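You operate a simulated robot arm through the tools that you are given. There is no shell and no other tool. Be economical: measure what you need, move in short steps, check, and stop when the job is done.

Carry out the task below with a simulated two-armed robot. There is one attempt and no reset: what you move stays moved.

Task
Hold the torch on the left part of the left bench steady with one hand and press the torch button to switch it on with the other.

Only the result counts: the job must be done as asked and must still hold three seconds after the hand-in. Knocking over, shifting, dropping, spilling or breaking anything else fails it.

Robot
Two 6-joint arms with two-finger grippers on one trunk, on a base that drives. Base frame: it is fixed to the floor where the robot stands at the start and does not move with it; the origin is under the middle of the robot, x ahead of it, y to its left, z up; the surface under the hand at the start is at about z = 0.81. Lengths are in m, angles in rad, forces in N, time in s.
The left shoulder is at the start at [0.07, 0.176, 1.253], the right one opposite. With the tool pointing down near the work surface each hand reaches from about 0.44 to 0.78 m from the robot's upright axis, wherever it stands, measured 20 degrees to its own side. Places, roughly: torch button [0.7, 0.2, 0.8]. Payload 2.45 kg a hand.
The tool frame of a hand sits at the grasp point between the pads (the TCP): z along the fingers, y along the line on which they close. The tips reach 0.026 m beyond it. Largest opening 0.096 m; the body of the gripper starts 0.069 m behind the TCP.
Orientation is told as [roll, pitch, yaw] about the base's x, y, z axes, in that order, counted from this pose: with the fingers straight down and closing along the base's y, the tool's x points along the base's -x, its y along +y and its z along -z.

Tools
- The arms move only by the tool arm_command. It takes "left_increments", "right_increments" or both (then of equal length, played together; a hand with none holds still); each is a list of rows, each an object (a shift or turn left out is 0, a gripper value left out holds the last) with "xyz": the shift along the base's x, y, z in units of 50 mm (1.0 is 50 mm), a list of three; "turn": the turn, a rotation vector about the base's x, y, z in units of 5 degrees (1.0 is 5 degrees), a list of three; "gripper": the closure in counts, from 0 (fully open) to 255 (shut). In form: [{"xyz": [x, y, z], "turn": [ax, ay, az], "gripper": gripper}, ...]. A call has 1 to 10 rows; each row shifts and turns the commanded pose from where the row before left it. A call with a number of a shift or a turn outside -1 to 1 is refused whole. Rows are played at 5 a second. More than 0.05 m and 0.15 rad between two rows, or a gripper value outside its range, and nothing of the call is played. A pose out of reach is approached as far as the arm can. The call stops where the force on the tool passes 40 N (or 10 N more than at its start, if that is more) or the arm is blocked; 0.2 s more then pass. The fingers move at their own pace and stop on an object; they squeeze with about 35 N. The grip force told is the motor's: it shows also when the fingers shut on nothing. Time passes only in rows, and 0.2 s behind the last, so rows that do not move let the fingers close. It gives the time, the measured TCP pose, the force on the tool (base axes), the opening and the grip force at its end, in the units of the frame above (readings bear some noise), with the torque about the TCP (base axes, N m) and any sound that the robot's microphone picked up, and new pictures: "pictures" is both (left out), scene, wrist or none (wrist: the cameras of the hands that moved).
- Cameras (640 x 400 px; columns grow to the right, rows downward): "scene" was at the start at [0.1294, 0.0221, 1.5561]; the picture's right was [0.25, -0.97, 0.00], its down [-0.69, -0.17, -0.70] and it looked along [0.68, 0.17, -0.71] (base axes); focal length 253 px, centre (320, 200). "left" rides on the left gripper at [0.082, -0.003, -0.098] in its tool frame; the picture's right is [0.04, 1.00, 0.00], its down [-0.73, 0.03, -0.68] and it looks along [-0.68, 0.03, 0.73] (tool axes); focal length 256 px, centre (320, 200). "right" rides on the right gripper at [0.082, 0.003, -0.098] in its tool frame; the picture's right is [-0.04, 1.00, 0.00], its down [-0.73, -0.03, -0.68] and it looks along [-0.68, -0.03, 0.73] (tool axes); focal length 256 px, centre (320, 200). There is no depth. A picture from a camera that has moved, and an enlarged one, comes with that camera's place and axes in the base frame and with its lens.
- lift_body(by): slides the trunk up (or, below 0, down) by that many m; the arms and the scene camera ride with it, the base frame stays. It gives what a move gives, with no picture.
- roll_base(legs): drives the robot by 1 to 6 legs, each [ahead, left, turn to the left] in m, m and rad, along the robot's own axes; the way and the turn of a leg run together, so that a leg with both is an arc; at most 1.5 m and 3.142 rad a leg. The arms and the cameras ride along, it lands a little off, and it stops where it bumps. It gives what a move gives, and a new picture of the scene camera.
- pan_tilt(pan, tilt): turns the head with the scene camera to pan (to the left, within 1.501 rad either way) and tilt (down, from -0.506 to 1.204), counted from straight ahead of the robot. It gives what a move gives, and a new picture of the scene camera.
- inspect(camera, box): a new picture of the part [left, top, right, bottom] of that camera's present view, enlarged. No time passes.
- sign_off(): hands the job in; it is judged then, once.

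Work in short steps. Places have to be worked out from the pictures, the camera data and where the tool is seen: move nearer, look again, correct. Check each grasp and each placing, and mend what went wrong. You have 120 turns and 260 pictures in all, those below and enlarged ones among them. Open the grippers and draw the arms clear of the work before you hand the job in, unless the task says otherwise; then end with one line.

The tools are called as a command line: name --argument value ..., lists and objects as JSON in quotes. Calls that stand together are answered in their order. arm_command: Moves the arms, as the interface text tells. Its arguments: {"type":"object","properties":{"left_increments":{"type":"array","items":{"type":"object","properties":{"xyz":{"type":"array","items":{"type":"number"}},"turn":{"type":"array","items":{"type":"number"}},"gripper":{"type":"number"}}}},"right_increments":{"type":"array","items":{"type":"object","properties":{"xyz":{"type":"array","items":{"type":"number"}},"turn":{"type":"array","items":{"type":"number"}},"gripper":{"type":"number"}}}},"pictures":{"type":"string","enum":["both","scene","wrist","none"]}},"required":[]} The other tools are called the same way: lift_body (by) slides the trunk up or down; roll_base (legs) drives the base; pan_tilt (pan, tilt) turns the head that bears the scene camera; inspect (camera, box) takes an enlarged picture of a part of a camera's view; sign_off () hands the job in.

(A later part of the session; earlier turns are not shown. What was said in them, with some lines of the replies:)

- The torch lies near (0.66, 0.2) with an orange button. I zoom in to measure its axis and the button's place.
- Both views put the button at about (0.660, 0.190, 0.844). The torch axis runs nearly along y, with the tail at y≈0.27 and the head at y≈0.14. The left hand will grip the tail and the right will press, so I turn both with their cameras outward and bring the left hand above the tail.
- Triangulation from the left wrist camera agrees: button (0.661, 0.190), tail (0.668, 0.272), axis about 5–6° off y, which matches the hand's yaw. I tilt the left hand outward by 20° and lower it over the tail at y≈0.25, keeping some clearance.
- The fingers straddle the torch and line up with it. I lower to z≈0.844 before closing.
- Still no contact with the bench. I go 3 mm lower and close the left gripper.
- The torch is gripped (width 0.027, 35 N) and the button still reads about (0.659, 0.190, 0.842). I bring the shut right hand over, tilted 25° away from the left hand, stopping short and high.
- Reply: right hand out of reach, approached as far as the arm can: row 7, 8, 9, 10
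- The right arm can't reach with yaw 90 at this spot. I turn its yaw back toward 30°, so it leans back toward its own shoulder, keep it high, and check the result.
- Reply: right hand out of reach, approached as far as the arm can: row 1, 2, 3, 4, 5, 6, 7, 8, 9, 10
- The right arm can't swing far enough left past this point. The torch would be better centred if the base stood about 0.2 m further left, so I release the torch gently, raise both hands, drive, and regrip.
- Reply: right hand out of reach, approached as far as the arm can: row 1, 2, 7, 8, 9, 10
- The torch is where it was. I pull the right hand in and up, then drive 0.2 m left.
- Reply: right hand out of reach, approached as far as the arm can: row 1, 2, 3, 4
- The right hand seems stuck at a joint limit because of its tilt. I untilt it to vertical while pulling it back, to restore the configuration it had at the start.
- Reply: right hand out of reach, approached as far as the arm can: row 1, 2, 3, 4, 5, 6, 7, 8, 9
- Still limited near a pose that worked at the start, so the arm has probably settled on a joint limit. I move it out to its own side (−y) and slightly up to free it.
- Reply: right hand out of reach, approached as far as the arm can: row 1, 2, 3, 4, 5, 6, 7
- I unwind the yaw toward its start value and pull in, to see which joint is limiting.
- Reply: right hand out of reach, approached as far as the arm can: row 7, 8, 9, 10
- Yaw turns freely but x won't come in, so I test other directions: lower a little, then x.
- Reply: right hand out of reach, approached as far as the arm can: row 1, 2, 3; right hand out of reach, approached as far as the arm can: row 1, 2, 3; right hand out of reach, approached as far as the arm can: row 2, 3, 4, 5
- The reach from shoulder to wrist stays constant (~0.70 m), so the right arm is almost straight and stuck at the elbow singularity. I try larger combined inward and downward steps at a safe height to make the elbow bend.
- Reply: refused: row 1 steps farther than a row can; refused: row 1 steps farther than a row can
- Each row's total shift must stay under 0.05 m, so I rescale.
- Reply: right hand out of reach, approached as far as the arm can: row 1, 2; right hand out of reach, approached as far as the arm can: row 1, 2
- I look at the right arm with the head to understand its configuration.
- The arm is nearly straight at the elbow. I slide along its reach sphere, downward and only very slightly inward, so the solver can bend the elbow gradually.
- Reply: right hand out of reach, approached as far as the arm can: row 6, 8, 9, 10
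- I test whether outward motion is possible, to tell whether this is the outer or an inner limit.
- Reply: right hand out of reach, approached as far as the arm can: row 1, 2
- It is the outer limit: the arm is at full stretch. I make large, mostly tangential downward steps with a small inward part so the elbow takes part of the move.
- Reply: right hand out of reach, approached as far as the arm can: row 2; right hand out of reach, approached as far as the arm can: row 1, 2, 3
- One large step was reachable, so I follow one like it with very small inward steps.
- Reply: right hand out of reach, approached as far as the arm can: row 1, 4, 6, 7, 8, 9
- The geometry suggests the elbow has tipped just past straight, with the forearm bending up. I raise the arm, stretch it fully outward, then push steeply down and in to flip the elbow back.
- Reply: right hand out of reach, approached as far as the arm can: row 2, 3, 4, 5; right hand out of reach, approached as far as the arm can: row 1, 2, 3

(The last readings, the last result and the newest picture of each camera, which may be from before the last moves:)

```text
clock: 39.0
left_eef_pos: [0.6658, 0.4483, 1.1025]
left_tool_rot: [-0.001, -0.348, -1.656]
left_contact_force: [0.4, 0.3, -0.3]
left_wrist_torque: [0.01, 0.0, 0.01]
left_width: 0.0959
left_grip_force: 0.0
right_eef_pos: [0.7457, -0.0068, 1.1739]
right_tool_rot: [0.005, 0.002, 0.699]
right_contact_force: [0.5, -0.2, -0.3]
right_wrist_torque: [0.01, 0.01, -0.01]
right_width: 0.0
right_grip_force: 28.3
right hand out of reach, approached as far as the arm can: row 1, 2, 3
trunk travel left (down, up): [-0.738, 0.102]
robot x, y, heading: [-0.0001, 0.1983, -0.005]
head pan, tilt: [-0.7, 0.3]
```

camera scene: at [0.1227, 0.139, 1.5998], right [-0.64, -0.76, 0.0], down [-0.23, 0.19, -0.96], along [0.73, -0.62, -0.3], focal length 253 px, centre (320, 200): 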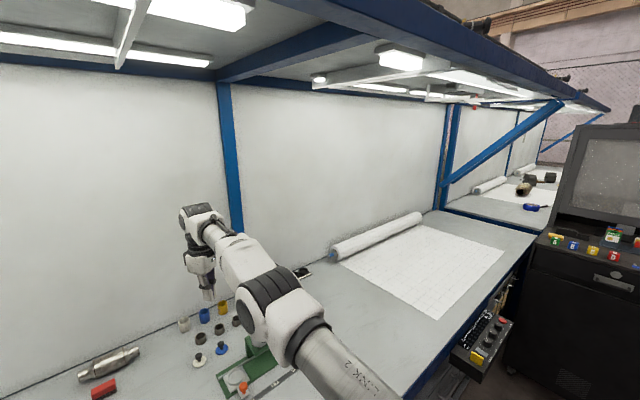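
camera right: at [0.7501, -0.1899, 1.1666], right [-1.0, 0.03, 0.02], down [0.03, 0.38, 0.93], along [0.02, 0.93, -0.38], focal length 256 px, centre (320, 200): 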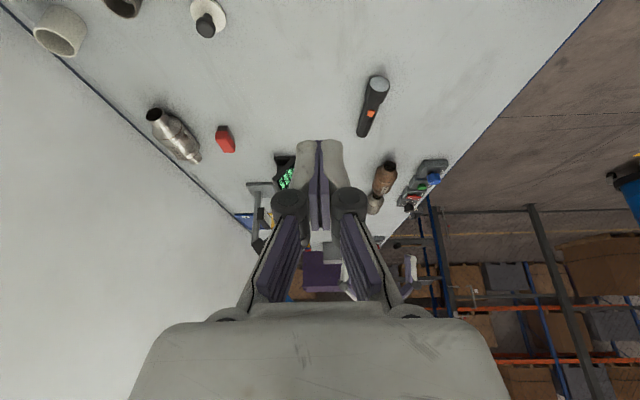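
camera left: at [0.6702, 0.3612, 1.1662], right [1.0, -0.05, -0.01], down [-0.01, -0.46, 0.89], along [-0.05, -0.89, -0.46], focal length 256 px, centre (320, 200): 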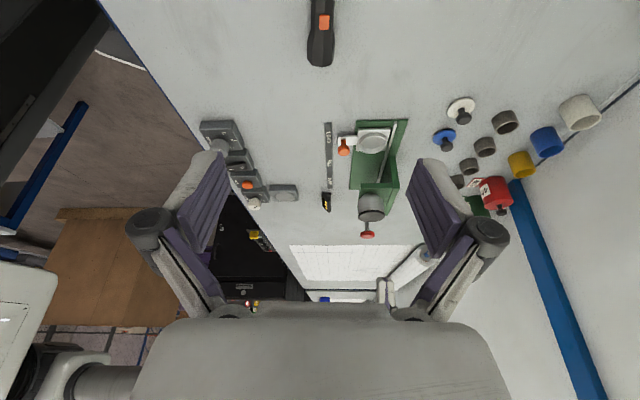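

No flip yet. I make a longer downward sweep from high up with the arm kept fully stretched, then cut inward at the end.

arm_command --right_increments '[{"xyz": [-0.15, 0, 0.9]}, {"xyz": [-0.2, 0, 0.9]}, {"xyz": [-0.28, 0, 0.9]}, {"xyz": [-0.35, 0, 0.9]}, {"xyz": [-0.4, 0, 0.9]}, {"xyz": [0.5, 0, 0.2]}, {"xyz": [0.5, 0, 0.2]}, {}]' --pictures "none"

arm_command --right_increments '[{"xyz": [0.5, 0, -0.85]}, {"xyz": [0.4, 0, -0.9]}, {"xyz": [0.33, 0, -0.9]}, {"xyz": [0.25, 0, -0.9]}, {"xyz": [0.1, 0, -0.95]}, {"xyz": [-0.15, 0, -0.95]}, {"xyz": [-0.5, 0, -0.5]}, {"xyz": [-0.5, 0, 0]}, {}]' --pictures "scene"

```text
clock: 40.8
left_eef_pos: [0.6636, 0.4494, 1.103]
left_tool_rot: [0.002, -0.35, -1.662]
left_contact_force: [-0.4, 0.1, 0.0]
left_wrist_torque: [-0.03, -0.04, -0.03]
left_width: 0.0957
left_grip_force: 0.1
right_eef_pos: [0.6624, -0.0081, 1.3959]
right_tool_rot: [0.001, -0.002, 0.699]
right_contact_force: [-0.3, 0.6, -0.2]
right_wrist_torque: [0.01, -0.02, -0.03]
right_width: 0.0
right_grip_force: 28.5
right hand out of reach, approached as far as the arm can: row 2, 4, 5, 6, 7
trunk travel left (down, up): [-0.738, 0.102]
robot x, y, heading: [-0.0006, 0.1999, 0.001]
head pan, tilt: [-0.7, 0.3]
```

```text
clock: 42.8
left_eef_pos: [0.6646, 0.4479, 1.1023]
left_tool_rot: [-0.002, -0.347, -1.66]
left_contact_force: [0.7, 0.1, -0.3]
left_wrist_torque: [0.01, 0.03, 0.02]
left_width: 0.0964
left_grip_force: 0.1
right_eef_pos: [0.686, -0.0081, 1.0948]
right_tool_rot: [0.001, 0.0, 0.697]
right_contact_force: [0.9, 0.5, 1.1]
right_wrist_torque: [-0.04, 0.03, 0.02]
right_width: 0.0
right_grip_force: 29.3
trunk travel left (down, up): [-0.738, 0.102]
robot x, y, heading: [0.0046, 0.1984, -0.001]
head pan, tilt: [-0.7, 0.3]
camera scene: at [0.1236, 0.1389, 1.5997], right [-0.64, -0.76, 0.0], down [-0.23, 0.19, -0.95], along [0.73, -0.62, -0.3], focal length 253 px, centre (320, 200)
```

scene: 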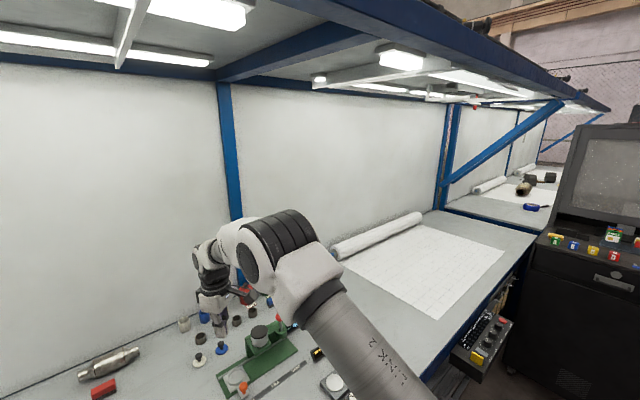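

The elbow is back in its normal configuration and the hand moves freely. I turn it back to yaw 90 and approach carefully while staying high.

arm_command --right_increments '[{"turn": [0, 0, 1], "xyz": [-0.05, 0.1, 0]}, {"turn": [0, 0, 1], "xyz": [-0.05, 0.1, 0]}, {"turn": [0, 0, 1], "xyz": [-0.05, 0.1, 0]}, {"turn": [0, 0, 1], "xyz": [-0.05, 0.1, 0]}, {"turn": [0, 0, 1], "xyz": [-0.05, 0.1, 0]}, {"turn": [0, 0, 1], "xyz": [-0.05, 0.1, 0]}, {"turn": [0, 0, 1], "xyz": [-0.05, 0.1, 0]}, {"turn": [0, 0, 1], "xyz": [-0.05, 0.1, 0]}, {"turn": [0, 0, 1], "xyz": [-0.05, 0.1, 0]}, {"turn": [0, 0, 1], "xyz": [-0.05, 0.1, 0]}]' --pictures "none"

pan_tilt --pan 0.0 --tilt 0.85

```text
clock: 45.0
left_eef_pos: [0.6641, 0.449, 1.103]
left_tool_rot: [0.001, -0.348, -1.658]
left_contact_force: [0.2, 0.3, -0.2]
left_wrist_torque: [0.0, -0.03, -0.01]
left_width: 0.0962
left_grip_force: 0.0
right_eef_pos: [0.6597, 0.0421, 1.0963]
right_tool_rot: [0.002, 0.0, 1.572]
right_contact_force: [0.2, -0.7, -0.3]
right_wrist_torque: [-0.03, 0.03, -0.02]
right_width: 0.0002
right_grip_force: 28.6
trunk travel left (down, up): [-0.738, 0.102]
robot x, y, heading: [-0.0001, 0.1995, -0.004]
head pan, tilt: [-0.7, 0.3]
```

```text
clock: 46.1
left_eef_pos: [0.6629, 0.4483, 1.1029]
left_tool_rot: [0.002, -0.35, -1.661]
left_contact_force: [-0.5, 0.7, 0.2]
left_wrist_torque: [-0.02, -0.01, -0.01]
left_width: 0.0961
left_grip_force: 0.1
right_eef_pos: [0.6597, 0.041, 1.0962]
right_tool_rot: [0.002, -0.001, 1.569]
right_contact_force: [-0.2, -0.5, -0.7]
right_wrist_torque: [-0.02, -0.01, -0.02]
right_width: 0.0
right_grip_force: 28.1
trunk travel left (down, up): [-0.738, 0.102]
robot x, y, heading: [-0.0004, 0.1972, -0.001]
head pan, tilt: [0.0, 0.85]
camera scene: at [0.1292, 0.1992, 1.5515], right [0.0, -1.0, 0.0], down [-0.75, 0.0, -0.66], along [0.66, 0.0, -0.75], focal length 253 px, centre (320, 200)
```

scene: 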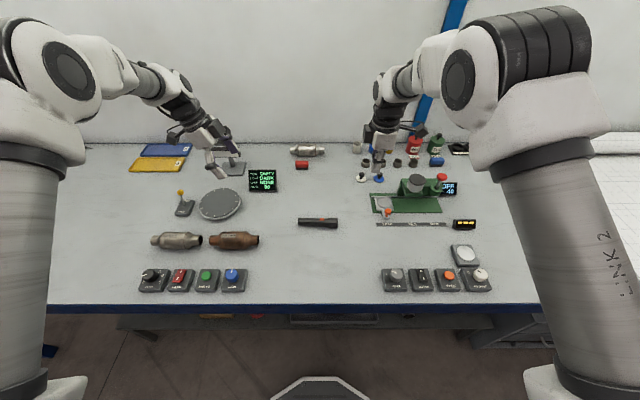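

The torch is undisturbed and centred. I tilt the right hand 20° with small moves toward y=0.12, checking reach as I go.

arm_command --right_increments '[{"turn": [1, 0, 0], "xyz": [0, 0.3, 0]}, {"turn": [1, 0, 0], "xyz": [0, 0.3, 0]}, {"turn": [1, 0, 0], "xyz": [0, 0.3, 0]}, {"turn": [1, 0, 0], "xyz": [0, 0.3, 0]}]' --pictures "none"

arm_command --right_increments '[{"xyz": [0, 0.4, -0.5]}, {"xyz": [0, 0.4, -0.5]}]' --pictures "wrist"

```text
clock: 47.1
left_eef_pos: [0.6649, 0.4483, 1.1028]
left_tool_rot: [0.002, -0.35, -1.659]
left_contact_force: [-0.4, -0.8, 0.0]
left_wrist_torque: [0.01, 0.0, -0.01]
left_width: 0.0961
left_grip_force: 0.1
right_eef_pos: [0.66, 0.1021, 1.0961]
right_tool_rot: [0.003, -0.35, 1.569]
right_contact_force: [0.1, -0.5, 0.0]
right_wrist_torque: [0.01, -0.01, -0.01]
right_width: 0.0001
right_grip_force: 29.1
trunk travel left (down, up): [-0.738, 0.102]
robot x, y, heading: [0.001, 0.2012, 0.0]
head pan, tilt: [0.0, 0.85]
```

```text
clock: 47.7
left_eef_pos: [0.6643, 0.4477, 1.1018]
left_tool_rot: [-0.001, -0.352, -1.657]
left_contact_force: [0.5, 0.7, -0.9]
left_wrist_torque: [0.0, 0.03, -0.01]
left_width: 0.096
left_grip_force: 0.0
right_eef_pos: [0.6607, 0.1436, 1.0444]
right_tool_rot: [0.002, -0.349, 1.57]
right_contact_force: [0.9, 0.4, -0.3]
right_wrist_torque: [0.0, 0.0, -0.01]
right_width: 0.0001
right_grip_force: 28.3
trunk travel left (down, up): [-0.738, 0.102]
robot x, y, heading: [0.0017, 0.196, 0.0]
head pan, tilt: [0.0, 0.85]
camera right: at [0.6582, 0.0334, 1.1092], right [-1.0, 0.04, 0.02], down [0.03, 0.46, 0.89], along [0.03, 0.89, -0.46], focal length 256 px, centre (320, 200)
```

right: 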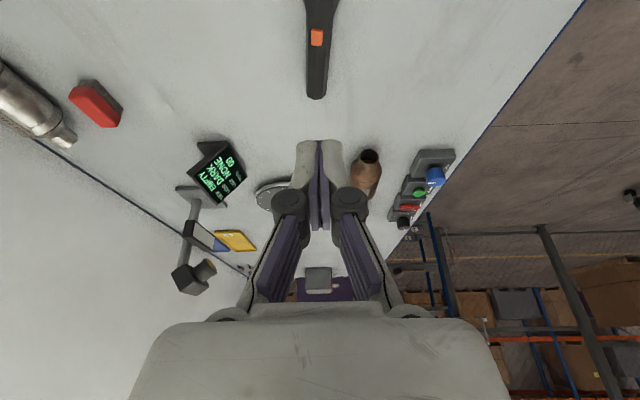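

This is all within reach. I verify the right hand can reach above the button before regripping.

arm_command --right_increments '[{"xyz": [0, 0.45, -0.5]}, {"xyz": [0, 0.45, -0.5]}, {"xyz": [0, 0, -0.5]}, {"xyz": [0, 0, -0.5]}]' --pictures "both"

```text
clock: 48.7
left_eef_pos: [0.665, 0.4476, 1.1021]
left_tool_rot: [-0.003, -0.35, -1.658]
left_contact_force: [-0.7, 0.1, 0.7]
left_wrist_torque: [0.01, 0.01, 0.01]
left_width: 0.0961
left_grip_force: 0.1
right_eef_pos: [0.6603, 0.189, 0.9443]
right_tool_rot: [0.003, -0.348, 1.57]
right_contact_force: [0.3, 0.0, -0.6]
right_wrist_torque: [-0.04, -0.01, -0.01]
right_width: 0.0001
right_grip_force: 28.8
trunk travel left (down, up): [-0.738, 0.102]
robot x, y, heading: [-0.0013, 0.1953, -0.003]
head pan, tilt: [0.0, 0.85]
camera scene: at [0.1304, 0.1995, 1.5514], right [0.0, -1.0, 0.0], down [-0.75, 0.0, -0.66], along [0.66, 0.0, -0.75], focal length 253 px, centre (320, 200)
camera right: at [0.6579, 0.0788, 1.0089], right [-1.0, 0.04, 0.02], down [0.03, 0.46, 0.89], along [0.03, 0.89, -0.46], focal length 256 px, centre (320, 200)
```

scene: 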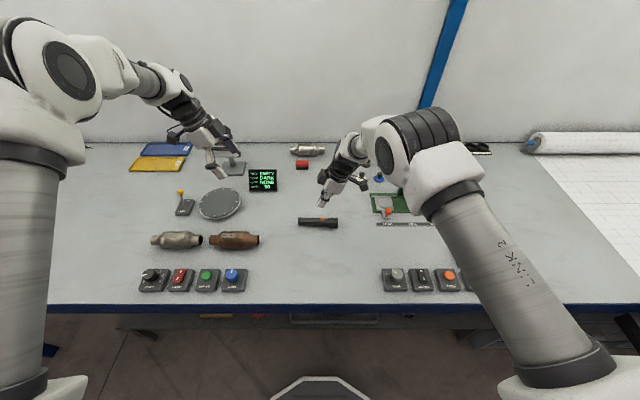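
right: 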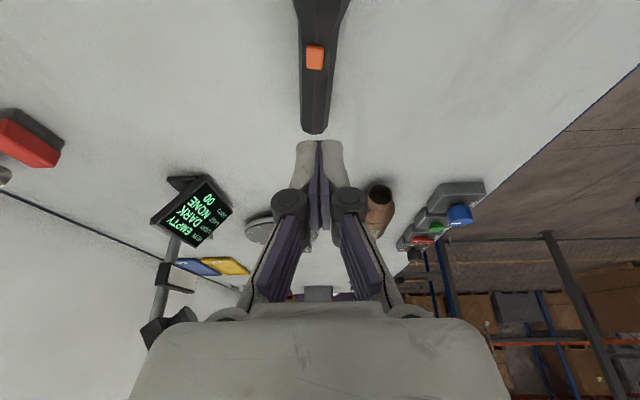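

The right hand reaches above the button with no limit flagged. Now the left hand goes back over the tail; I stop just above it to check.

arm_command --left_increments '[{"xyz": [0, -0.786, -0.4]}, {"xyz": [0, -0.786, -0.4]}, {"xyz": [0, -0.786, -0.4]}, {"xyz": [0, -0.786, -0.4]}, {"xyz": [0, -0.786, -0.4]}, {"xyz": [0, 0, -0.7]}, {"xyz": [0, 0, -0.7]}, {"xyz": [0, 0, -0.7]}, {}]'

```text
clock: 50.7
left_eef_pos: [0.6613, 0.2526, 0.896]
left_tool_rot: [0.001, -0.349, -1.66]
left_contact_force: [-0.5, -0.4, -0.3]
left_wrist_torque: [-0.02, -0.01, -0.01]
left_width: 0.0961
left_grip_force: 0.1
right_eef_pos: [0.659, 0.1874, 0.9462]
right_tool_rot: [0.002, -0.347, 1.57]
right_contact_force: [-0.6, 0.3, 1.1]
right_wrist_torque: [0.01, 0.01, -0.02]
right_width: 0.0001
right_grip_force: 28.6
trunk travel left (down, up): [-0.738, 0.102]
robot x, y, heading: [0.0018, 0.196, -0.005]
head pan, tilt: [0.0, 0.85]
camera scene: at [0.1287, 0.1994, 1.5515], right [0.0, -1.0, 0.0], down [-0.75, 0.0, -0.66], along [0.66, 0.0, -0.75], focal length 253 px, centre (320, 200)
camera left: at [0.6674, 0.363, 0.96], right [1.0, -0.05, -0.01], down [-0.01, -0.46, 0.89], along [-0.05, -0.89, -0.46], focal length 256 px, centre (320, 200)
```

scene: 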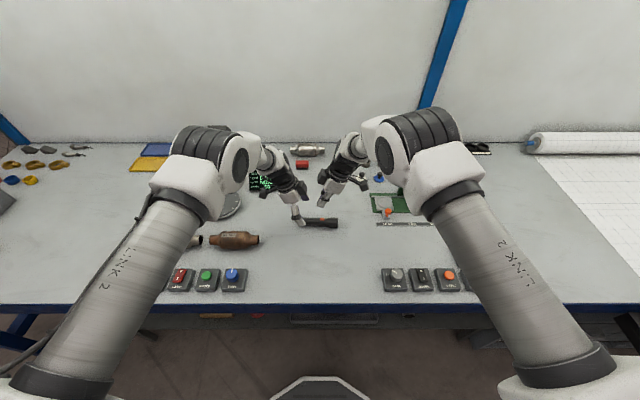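
left: 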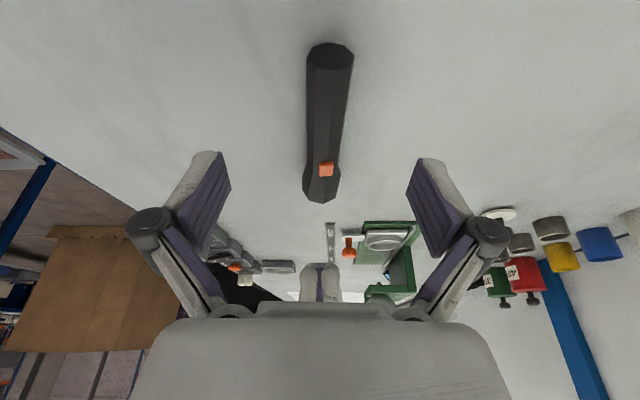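

The left hand is about 4 mm low in x. I correct that, descend and grip.

arm_command --left_increments '[{"xyz": [0.08, 0, -0.36]}, {"xyz": [0, 0, -0.36]}, {"xyz": [0, 0, -0.36]}, {}, {"gripper": 255}, {}, {}, {}]' --pictures "both"

```text
clock: 52.5
left_eef_pos: [0.6675, 0.2517, 0.8446]
left_tool_rot: [-0.001, -0.349, -1.66]
left_contact_force: [0.8, 0.4, 5.1]
left_wrist_torque: [-0.1, -0.01, -0.08]
left_width: 0.027
left_grip_force: 35.2
right_eef_pos: [0.6602, 0.1878, 0.9455]
right_tool_rot: [0.002, -0.348, 1.572]
right_contact_force: [-0.9, 0.3, 0.7]
right_wrist_torque: [0.03, 0.01, -0.02]
right_width: 0.0
right_grip_force: 28.6
trunk travel left (down, up): [-0.738, 0.102]
robot x, y, heading: [0.0002, 0.1995, 0.001]
head pan, tilt: [0.0, 0.85]
camera scene: at [0.1287, 0.1993, 1.5515], right [0.0, -1.0, 0.0], down [-0.75, 0.0, -0.66], along [0.66, 0.0, -0.75], focal length 253 px, centre (320, 200)
camera left: at [0.6734, 0.3614, 0.9084], right [1.0, -0.05, -0.01], down [-0.01, -0.46, 0.89], along [-0.05, -0.89, -0.46], focal length 256 px, centre (320, 200)
```

scene: 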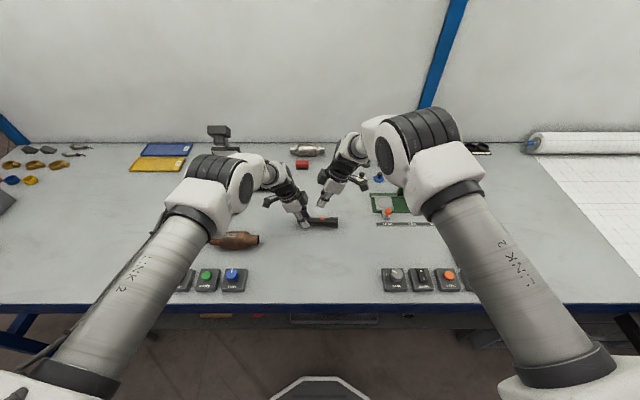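
left: 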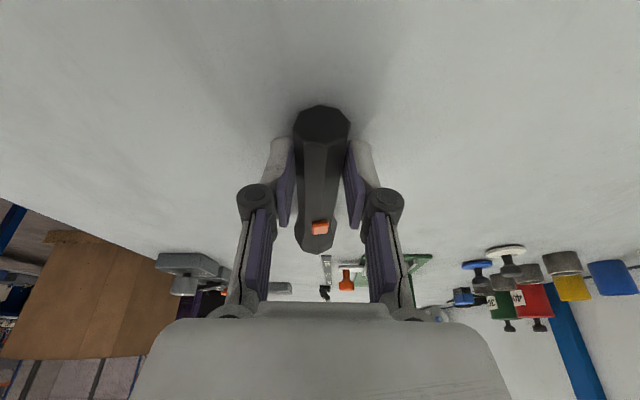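

Gripped again. I measure the button precisely from the right wrist and the scene camera.

inspect --camera "right" --box '[240, 0, 400, 100]'

inspect --camera "scene" --box '[280, 190, 360, 240]'

```text
4.00 times, centred on (320, 50) of right
camera zoom: at [0.6568, 0.0785, 1.0099], right [-1.0, 0.04, 0.02], down [0.03, 0.46, 0.89], along [0.03, 0.89, -0.46], focal length 1024 px, centre (320, 800)
```

zoom: 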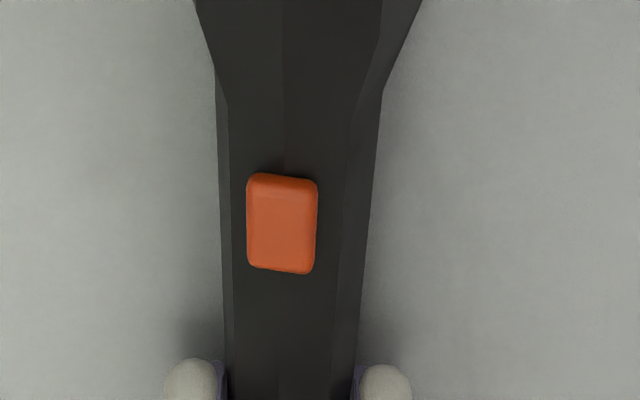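

```text
8.00 times, centred on (320, 215) of scene
camera zoom: at [0.1287, 0.1993, 1.5515], right [0.0, -1.0, 0.0], down [-0.75, 0.0, -0.66], along [0.66, 0.0, -0.75], focal length 2024 px, centre (320, 80)
```

zoom: 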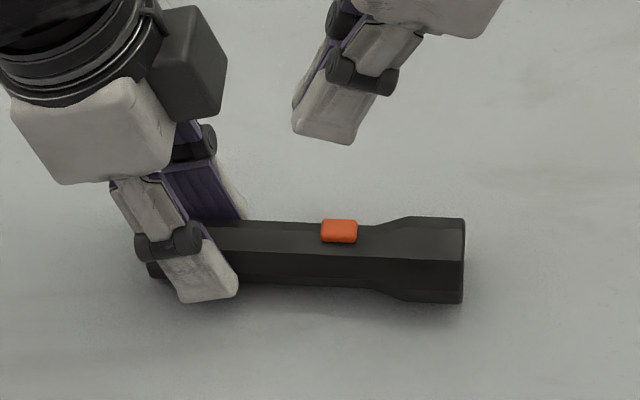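

The estimates agree on the button at about (0.664, 0.189, 0.845). I shift +4.5 mm in x and lower to about 1 cm above it, then check alignment.

arm_command --right_increments '[{"xyz": [0.09, 0.02, -0.4]}, {"xyz": [0, 0, -0.4]}, {"xyz": [0, 0, -0.4]}, {}]' --pictures "wrist"

inspect --camera "scene" --box '[280, 190, 360, 240]'

```text
clock: 53.5
left_eef_pos: [0.6682, 0.2519, 0.8441]
left_tool_rot: [0.0, -0.349, -1.659]
left_contact_force: [0.7, 1.9, 5.8]
left_wrist_torque: [-0.04, 0.03, -0.04]
left_width: 0.027
left_grip_force: 34.9
right_eef_pos: [0.6633, 0.1891, 0.8872]
right_tool_rot: [0.003, -0.351, 1.572]
right_contact_force: [0.1, 0.9, 0.3]
right_wrist_torque: [0.0, 0.0, 0.01]
right_width: 0.0
right_grip_force: 28.6
trunk travel left (down, up): [-0.738, 0.102]
robot x, y, heading: [-0.0026, 0.2046, -0.001]
head pan, tilt: [0.0, 0.85]
camera right: at [0.6607, 0.0793, 0.9514], right [-1.0, 0.04, 0.01], down [0.03, 0.46, 0.89], along [0.03, 0.89, -0.46], focal length 256 px, centre (320, 200)
```

right: 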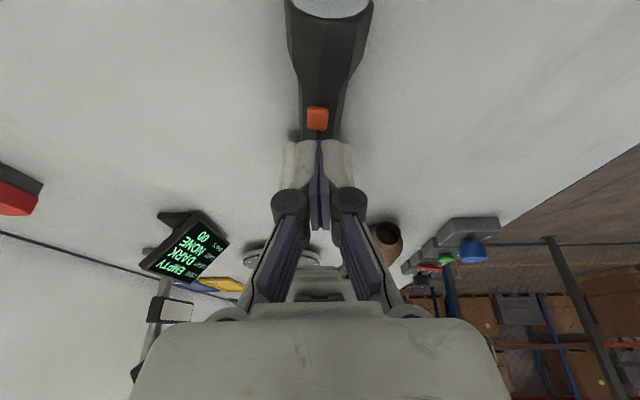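

```text
8.00 times, centred on (320, 215) of scene
camera zoom: at [0.1283, 0.1994, 1.5515], right [0.0, -1.0, 0.0], down [-0.75, 0.0, -0.66], along [0.66, 0.0, -0.75], focal length 2024 px, centre (320, 80)
```

zoom: 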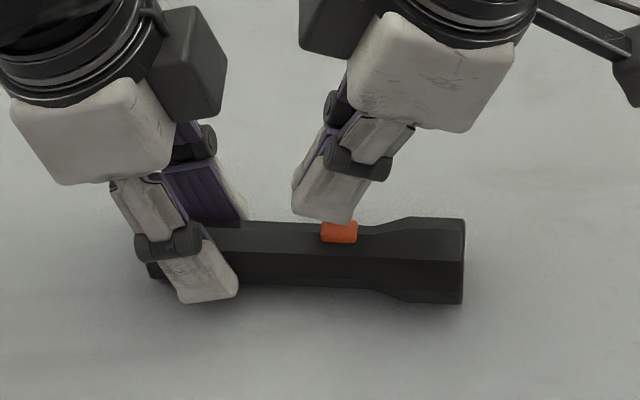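

The tip is above the button, with its lowest corner about 4 mm toward the head. I shift +y by 4 mm and lower in small steps, watching the force.

arm_command --right_increments '[{"xyz": [0, 0.08, 0]}, {"xyz": [0, 0, -0.06]}, {"xyz": [0, 0, -0.06]}, {"xyz": [0, 0, -0.06]}, {}]' --pictures "none"

inspect --camera "scene" --box '[280, 190, 360, 240]'

```text
clock: 54.7
left_eef_pos: [0.6666, 0.2523, 0.8456]
left_tool_rot: [0.001, -0.35, -1.659]
left_contact_force: [-0.3, -0.3, 5.2]
left_wrist_torque: [-0.02, 0.0, -0.02]
left_width: 0.0269
left_grip_force: 34.4
right_eef_pos: [0.6641, 0.1908, 0.8789]
right_tool_rot: [0.002, -0.349, 1.572]
right_contact_force: [0.2, -0.4, 0.4]
right_wrist_torque: [0.0, 0.01, 0.02]
right_width: 0.0
right_grip_force: 28.6
trunk travel left (down, up): [-0.738, 0.102]
robot x, y, heading: [-0.0018, 0.1978, 0.002]
head pan, tilt: [0.0, 0.85]
```

```text
8.00 times, centred on (320, 215) of scene
camera zoom: at [0.1283, 0.1993, 1.5515], right [0.0, -1.0, 0.0], down [-0.75, 0.0, -0.66], along [0.66, 0.0, -0.75], focal length 2024 px, centre (320, 80)
```

zoom: 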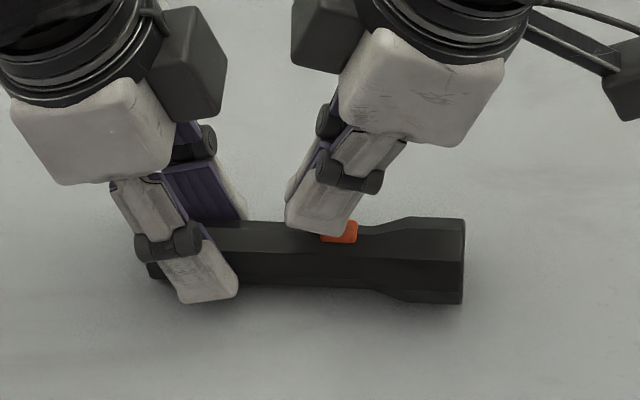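

Aligned and no contact yet. I continue down in 1.5–2 mm steps.

arm_command --right_increments '[{"xyz": [0, 0, -0.04]}, {"xyz": [0, 0, -0.04]}, {"xyz": [0, 0, -0.03]}, {"xyz": [0, 0, -0.03]}]' --pictures "none"

inspect --camera "scene" --box '[280, 190, 360, 240]'

```text
clock: 55.7
left_eef_pos: [0.6675, 0.2502, 0.844]
left_tool_rot: [0.001, -0.349, -1.659]
left_contact_force: [1.2, 0.3, 3.9]
left_wrist_torque: [0.0, -0.04, -0.02]
left_width: 0.027
left_grip_force: 35.0
right_eef_pos: [0.6628, 0.1919, 0.8711]
right_tool_rot: [0.001, -0.352, 1.57]
right_contact_force: [-1.2, -0.1, 1.1]
right_wrist_torque: [-0.01, 0.01, 0.01]
right_width: 0.0
right_grip_force: 28.4
trunk travel left (down, up): [-0.738, 0.102]
robot x, y, heading: [-0.0001, 0.1978, -0.002]
head pan, tilt: [0.0, 0.85]
```

```text
8.00 times, centred on (320, 215) of scene
camera zoom: at [0.1283, 0.1993, 1.5515], right [0.0, -1.0, 0.0], down [-0.75, 0.0, -0.66], along [0.66, 0.0, -0.75], focal length 2024 px, centre (320, 80)
```

zoom: 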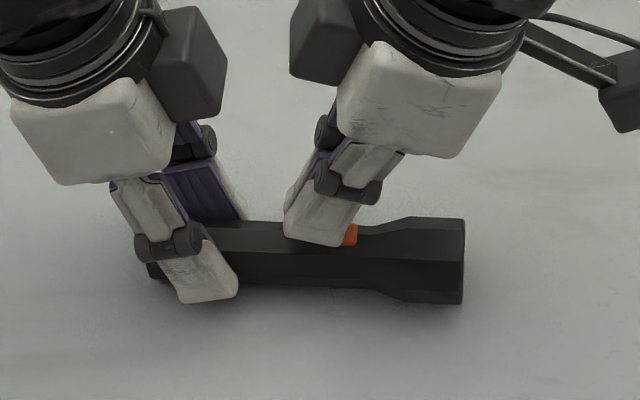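

Still almost no force. I keep going down in 1.5 mm steps.

arm_command --right_increments '[{"xyz": [0, 0, -0.03]}, {"xyz": [0, 0, -0.03]}, {}]' --pictures "none"

inspect --camera "right" --box '[240, 50, 400, 150]'

```text
clock: 56.5
left_eef_pos: [0.6675, 0.2519, 0.8444]
left_tool_rot: [0.0, -0.35, -1.661]
left_contact_force: [5.3, -1.2, -0.8]
left_wrist_torque: [0.29, -0.14, 0.2]
left_width: 0.027
left_grip_force: 35.0
right_eef_pos: [0.664, 0.1925, 0.8682]
right_tool_rot: [0.0, -0.35, 1.571]
right_contact_force: [-2.3, 2.2, 12.9]
right_wrist_torque: [0.01, 0.1, 0.04]
right_width: 0.0
right_grip_force: 28.4
trunk travel left (down, up): [-0.738, 0.102]
robot x, y, heading: [-0.0043, 0.1972, -0.001]
head pan, tilt: [0.0, 0.85]
heard: click
```

```text
4.00 times, centred on (320, 100) of right
camera zoom: at [0.6612, 0.083, 0.9325], right [-1.0, 0.04, 0.01], down [0.03, 0.46, 0.89], along [0.03, 0.89, -0.46], focal length 1024 px, centre (320, 600)
```

zoom: 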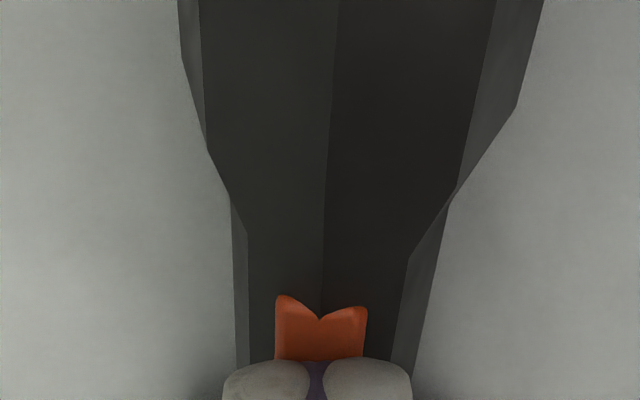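

A click was heard at 13 N. I lift the right hand straight up and check whether the torch is lit.

arm_command --right_increments '[{"xyz": [0, 0, 0.3]}, {"xyz": [0, -0.3, 0.6]}, {"xyz": [0, -0.5, 0.6]}, {"xyz": [0, -0.5, 0.6]}, {}]' --pictures "both"

inspect --camera "scene" --box '[280, 190, 360, 240]'

```text
clock: 57.7
left_eef_pos: [0.6666, 0.2513, 0.8454]
left_tool_rot: [-0.001, -0.351, -1.66]
left_contact_force: [-1.8, 0.6, 3.0]
left_wrist_torque: [-0.05, 0.05, 0.0]
left_width: 0.0269
left_grip_force: 35.2
right_eef_pos: [0.6627, 0.1277, 0.9735]
right_tool_rot: [0.002, -0.349, 1.57]
right_contact_force: [-0.5, 0.9, 0.6]
right_wrist_torque: [0.01, 0.04, -0.05]
right_width: 0.0
right_grip_force: 28.1
trunk travel left (down, up): [-0.738, 0.102]
robot x, y, heading: [0.0033, 0.2002, 0.001]
head pan, tilt: [0.0, 0.85]
camera scene: at [0.1283, 0.1994, 1.5515], right [0.0, -1.0, 0.0], down [-0.75, 0.0, -0.66], along [0.66, 0.0, -0.75], focal length 253 px, centre (320, 200)
camera right: at [0.6611, 0.0191, 1.0362], right [-1.0, 0.04, 0.02], down [0.03, 0.46, 0.89], along [0.03, 0.89, -0.46], focal length 256 px, centre (320, 200)
```

scene: 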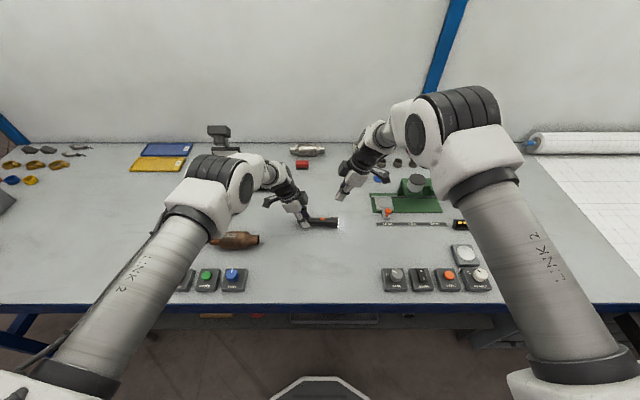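
right: 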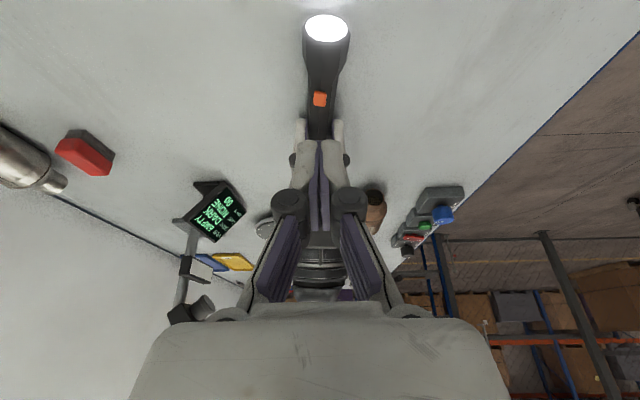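

```text
8.00 times, centred on (320, 215) of scene
camera zoom: at [0.1283, 0.1994, 1.5515], right [0.0, -1.0, 0.0], down [-0.75, 0.0, -0.66], along [0.66, 0.0, -0.75], focal length 2024 px, centre (320, 80)
```

zoom: 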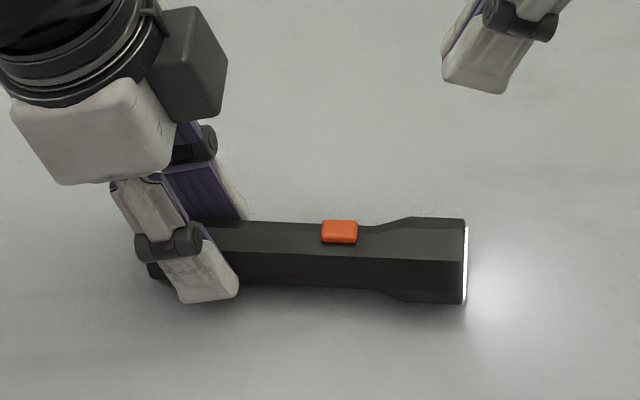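

The torch is lit. I release it with the left hand, raise that hand straight up, and open the right hand in free air.

arm_command --left_increments '[{"gripper": 0}, {}, {}, {"xyz": [0, 0, 0.4]}, {"xyz": [0, 0, 0.8]}, {"xyz": [0, 0, 0.9]}, {"xyz": [0, 0.3, 0.9]}, {"xyz": [0, 0.5, 0.8]}, {"xyz": [0, 0.5, 0.6]}, {}]' --right_increments '[{"xyz": [0, -0.2, 0.6]}, {"xyz": [0, -0.2, 0.6]}, {"xyz": [0, -0.2, 0.6]}, {"gripper": 0}, {}, {}, {}, {}, {}, {}]' --pictures "scene"

inspect --camera "scene" --box '[280, 190, 360, 240]'

```text
clock: 59.9
left_eef_pos: [0.6677, 0.3168, 1.0637]
left_tool_rot: [-0.002, -0.348, -1.66]
left_contact_force: [0.0, 0.2, 0.2]
left_wrist_torque: [-0.01, 0.0, 0.01]
left_width: 0.0961
left_grip_force: 0.1
right_eef_pos: [0.6639, 0.0969, 1.0635]
right_tool_rot: [0.002, -0.351, 1.569]
right_contact_force: [0.6, -0.2, 0.3]
right_wrist_torque: [0.01, 0.01, -0.01]
right_width: 0.096
right_grip_force: 0.1
trunk travel left (down, up): [-0.738, 0.102]
robot x, y, heading: [0.0021, 0.1973, -0.003]
head pan, tilt: [0.0, 0.85]
camera scene: at [0.1297, 0.1985, 1.5514], right [0.0, -1.0, 0.0], down [-0.75, 0.0, -0.66], along [0.66, 0.0, -0.75], focal length 253 px, centre (320, 200)
```

scene: 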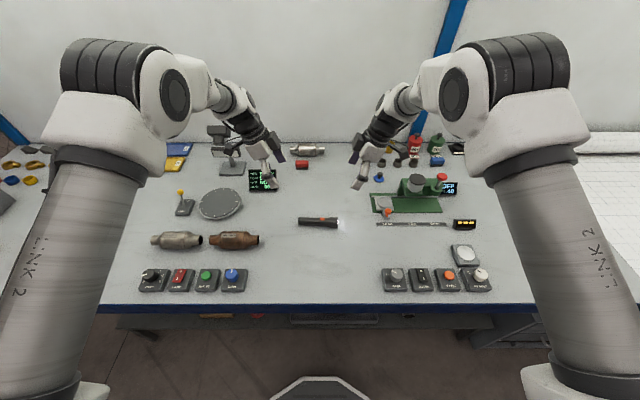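

```text
8.00 times, centred on (320, 215) of scene
camera zoom: at [0.1297, 0.1985, 1.5514], right [0.0, -1.0, 0.0], down [-0.75, 0.0, -0.66], along [0.66, 0.0, -0.75], focal length 2024 px, centre (320, 80)
```

zoom: 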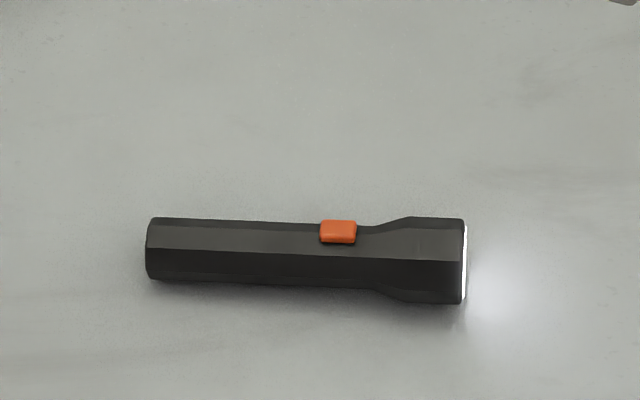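

The torch is on and resting where it was, and both hands are open and clear. I hand the job in.

sign_off

```text
The job is handed in.
```

The torch is switched on: I held it steady with the left hand and pressed the button with the right; it stayed lit after both hands were opened and drawn clear, and nothing else was moved.
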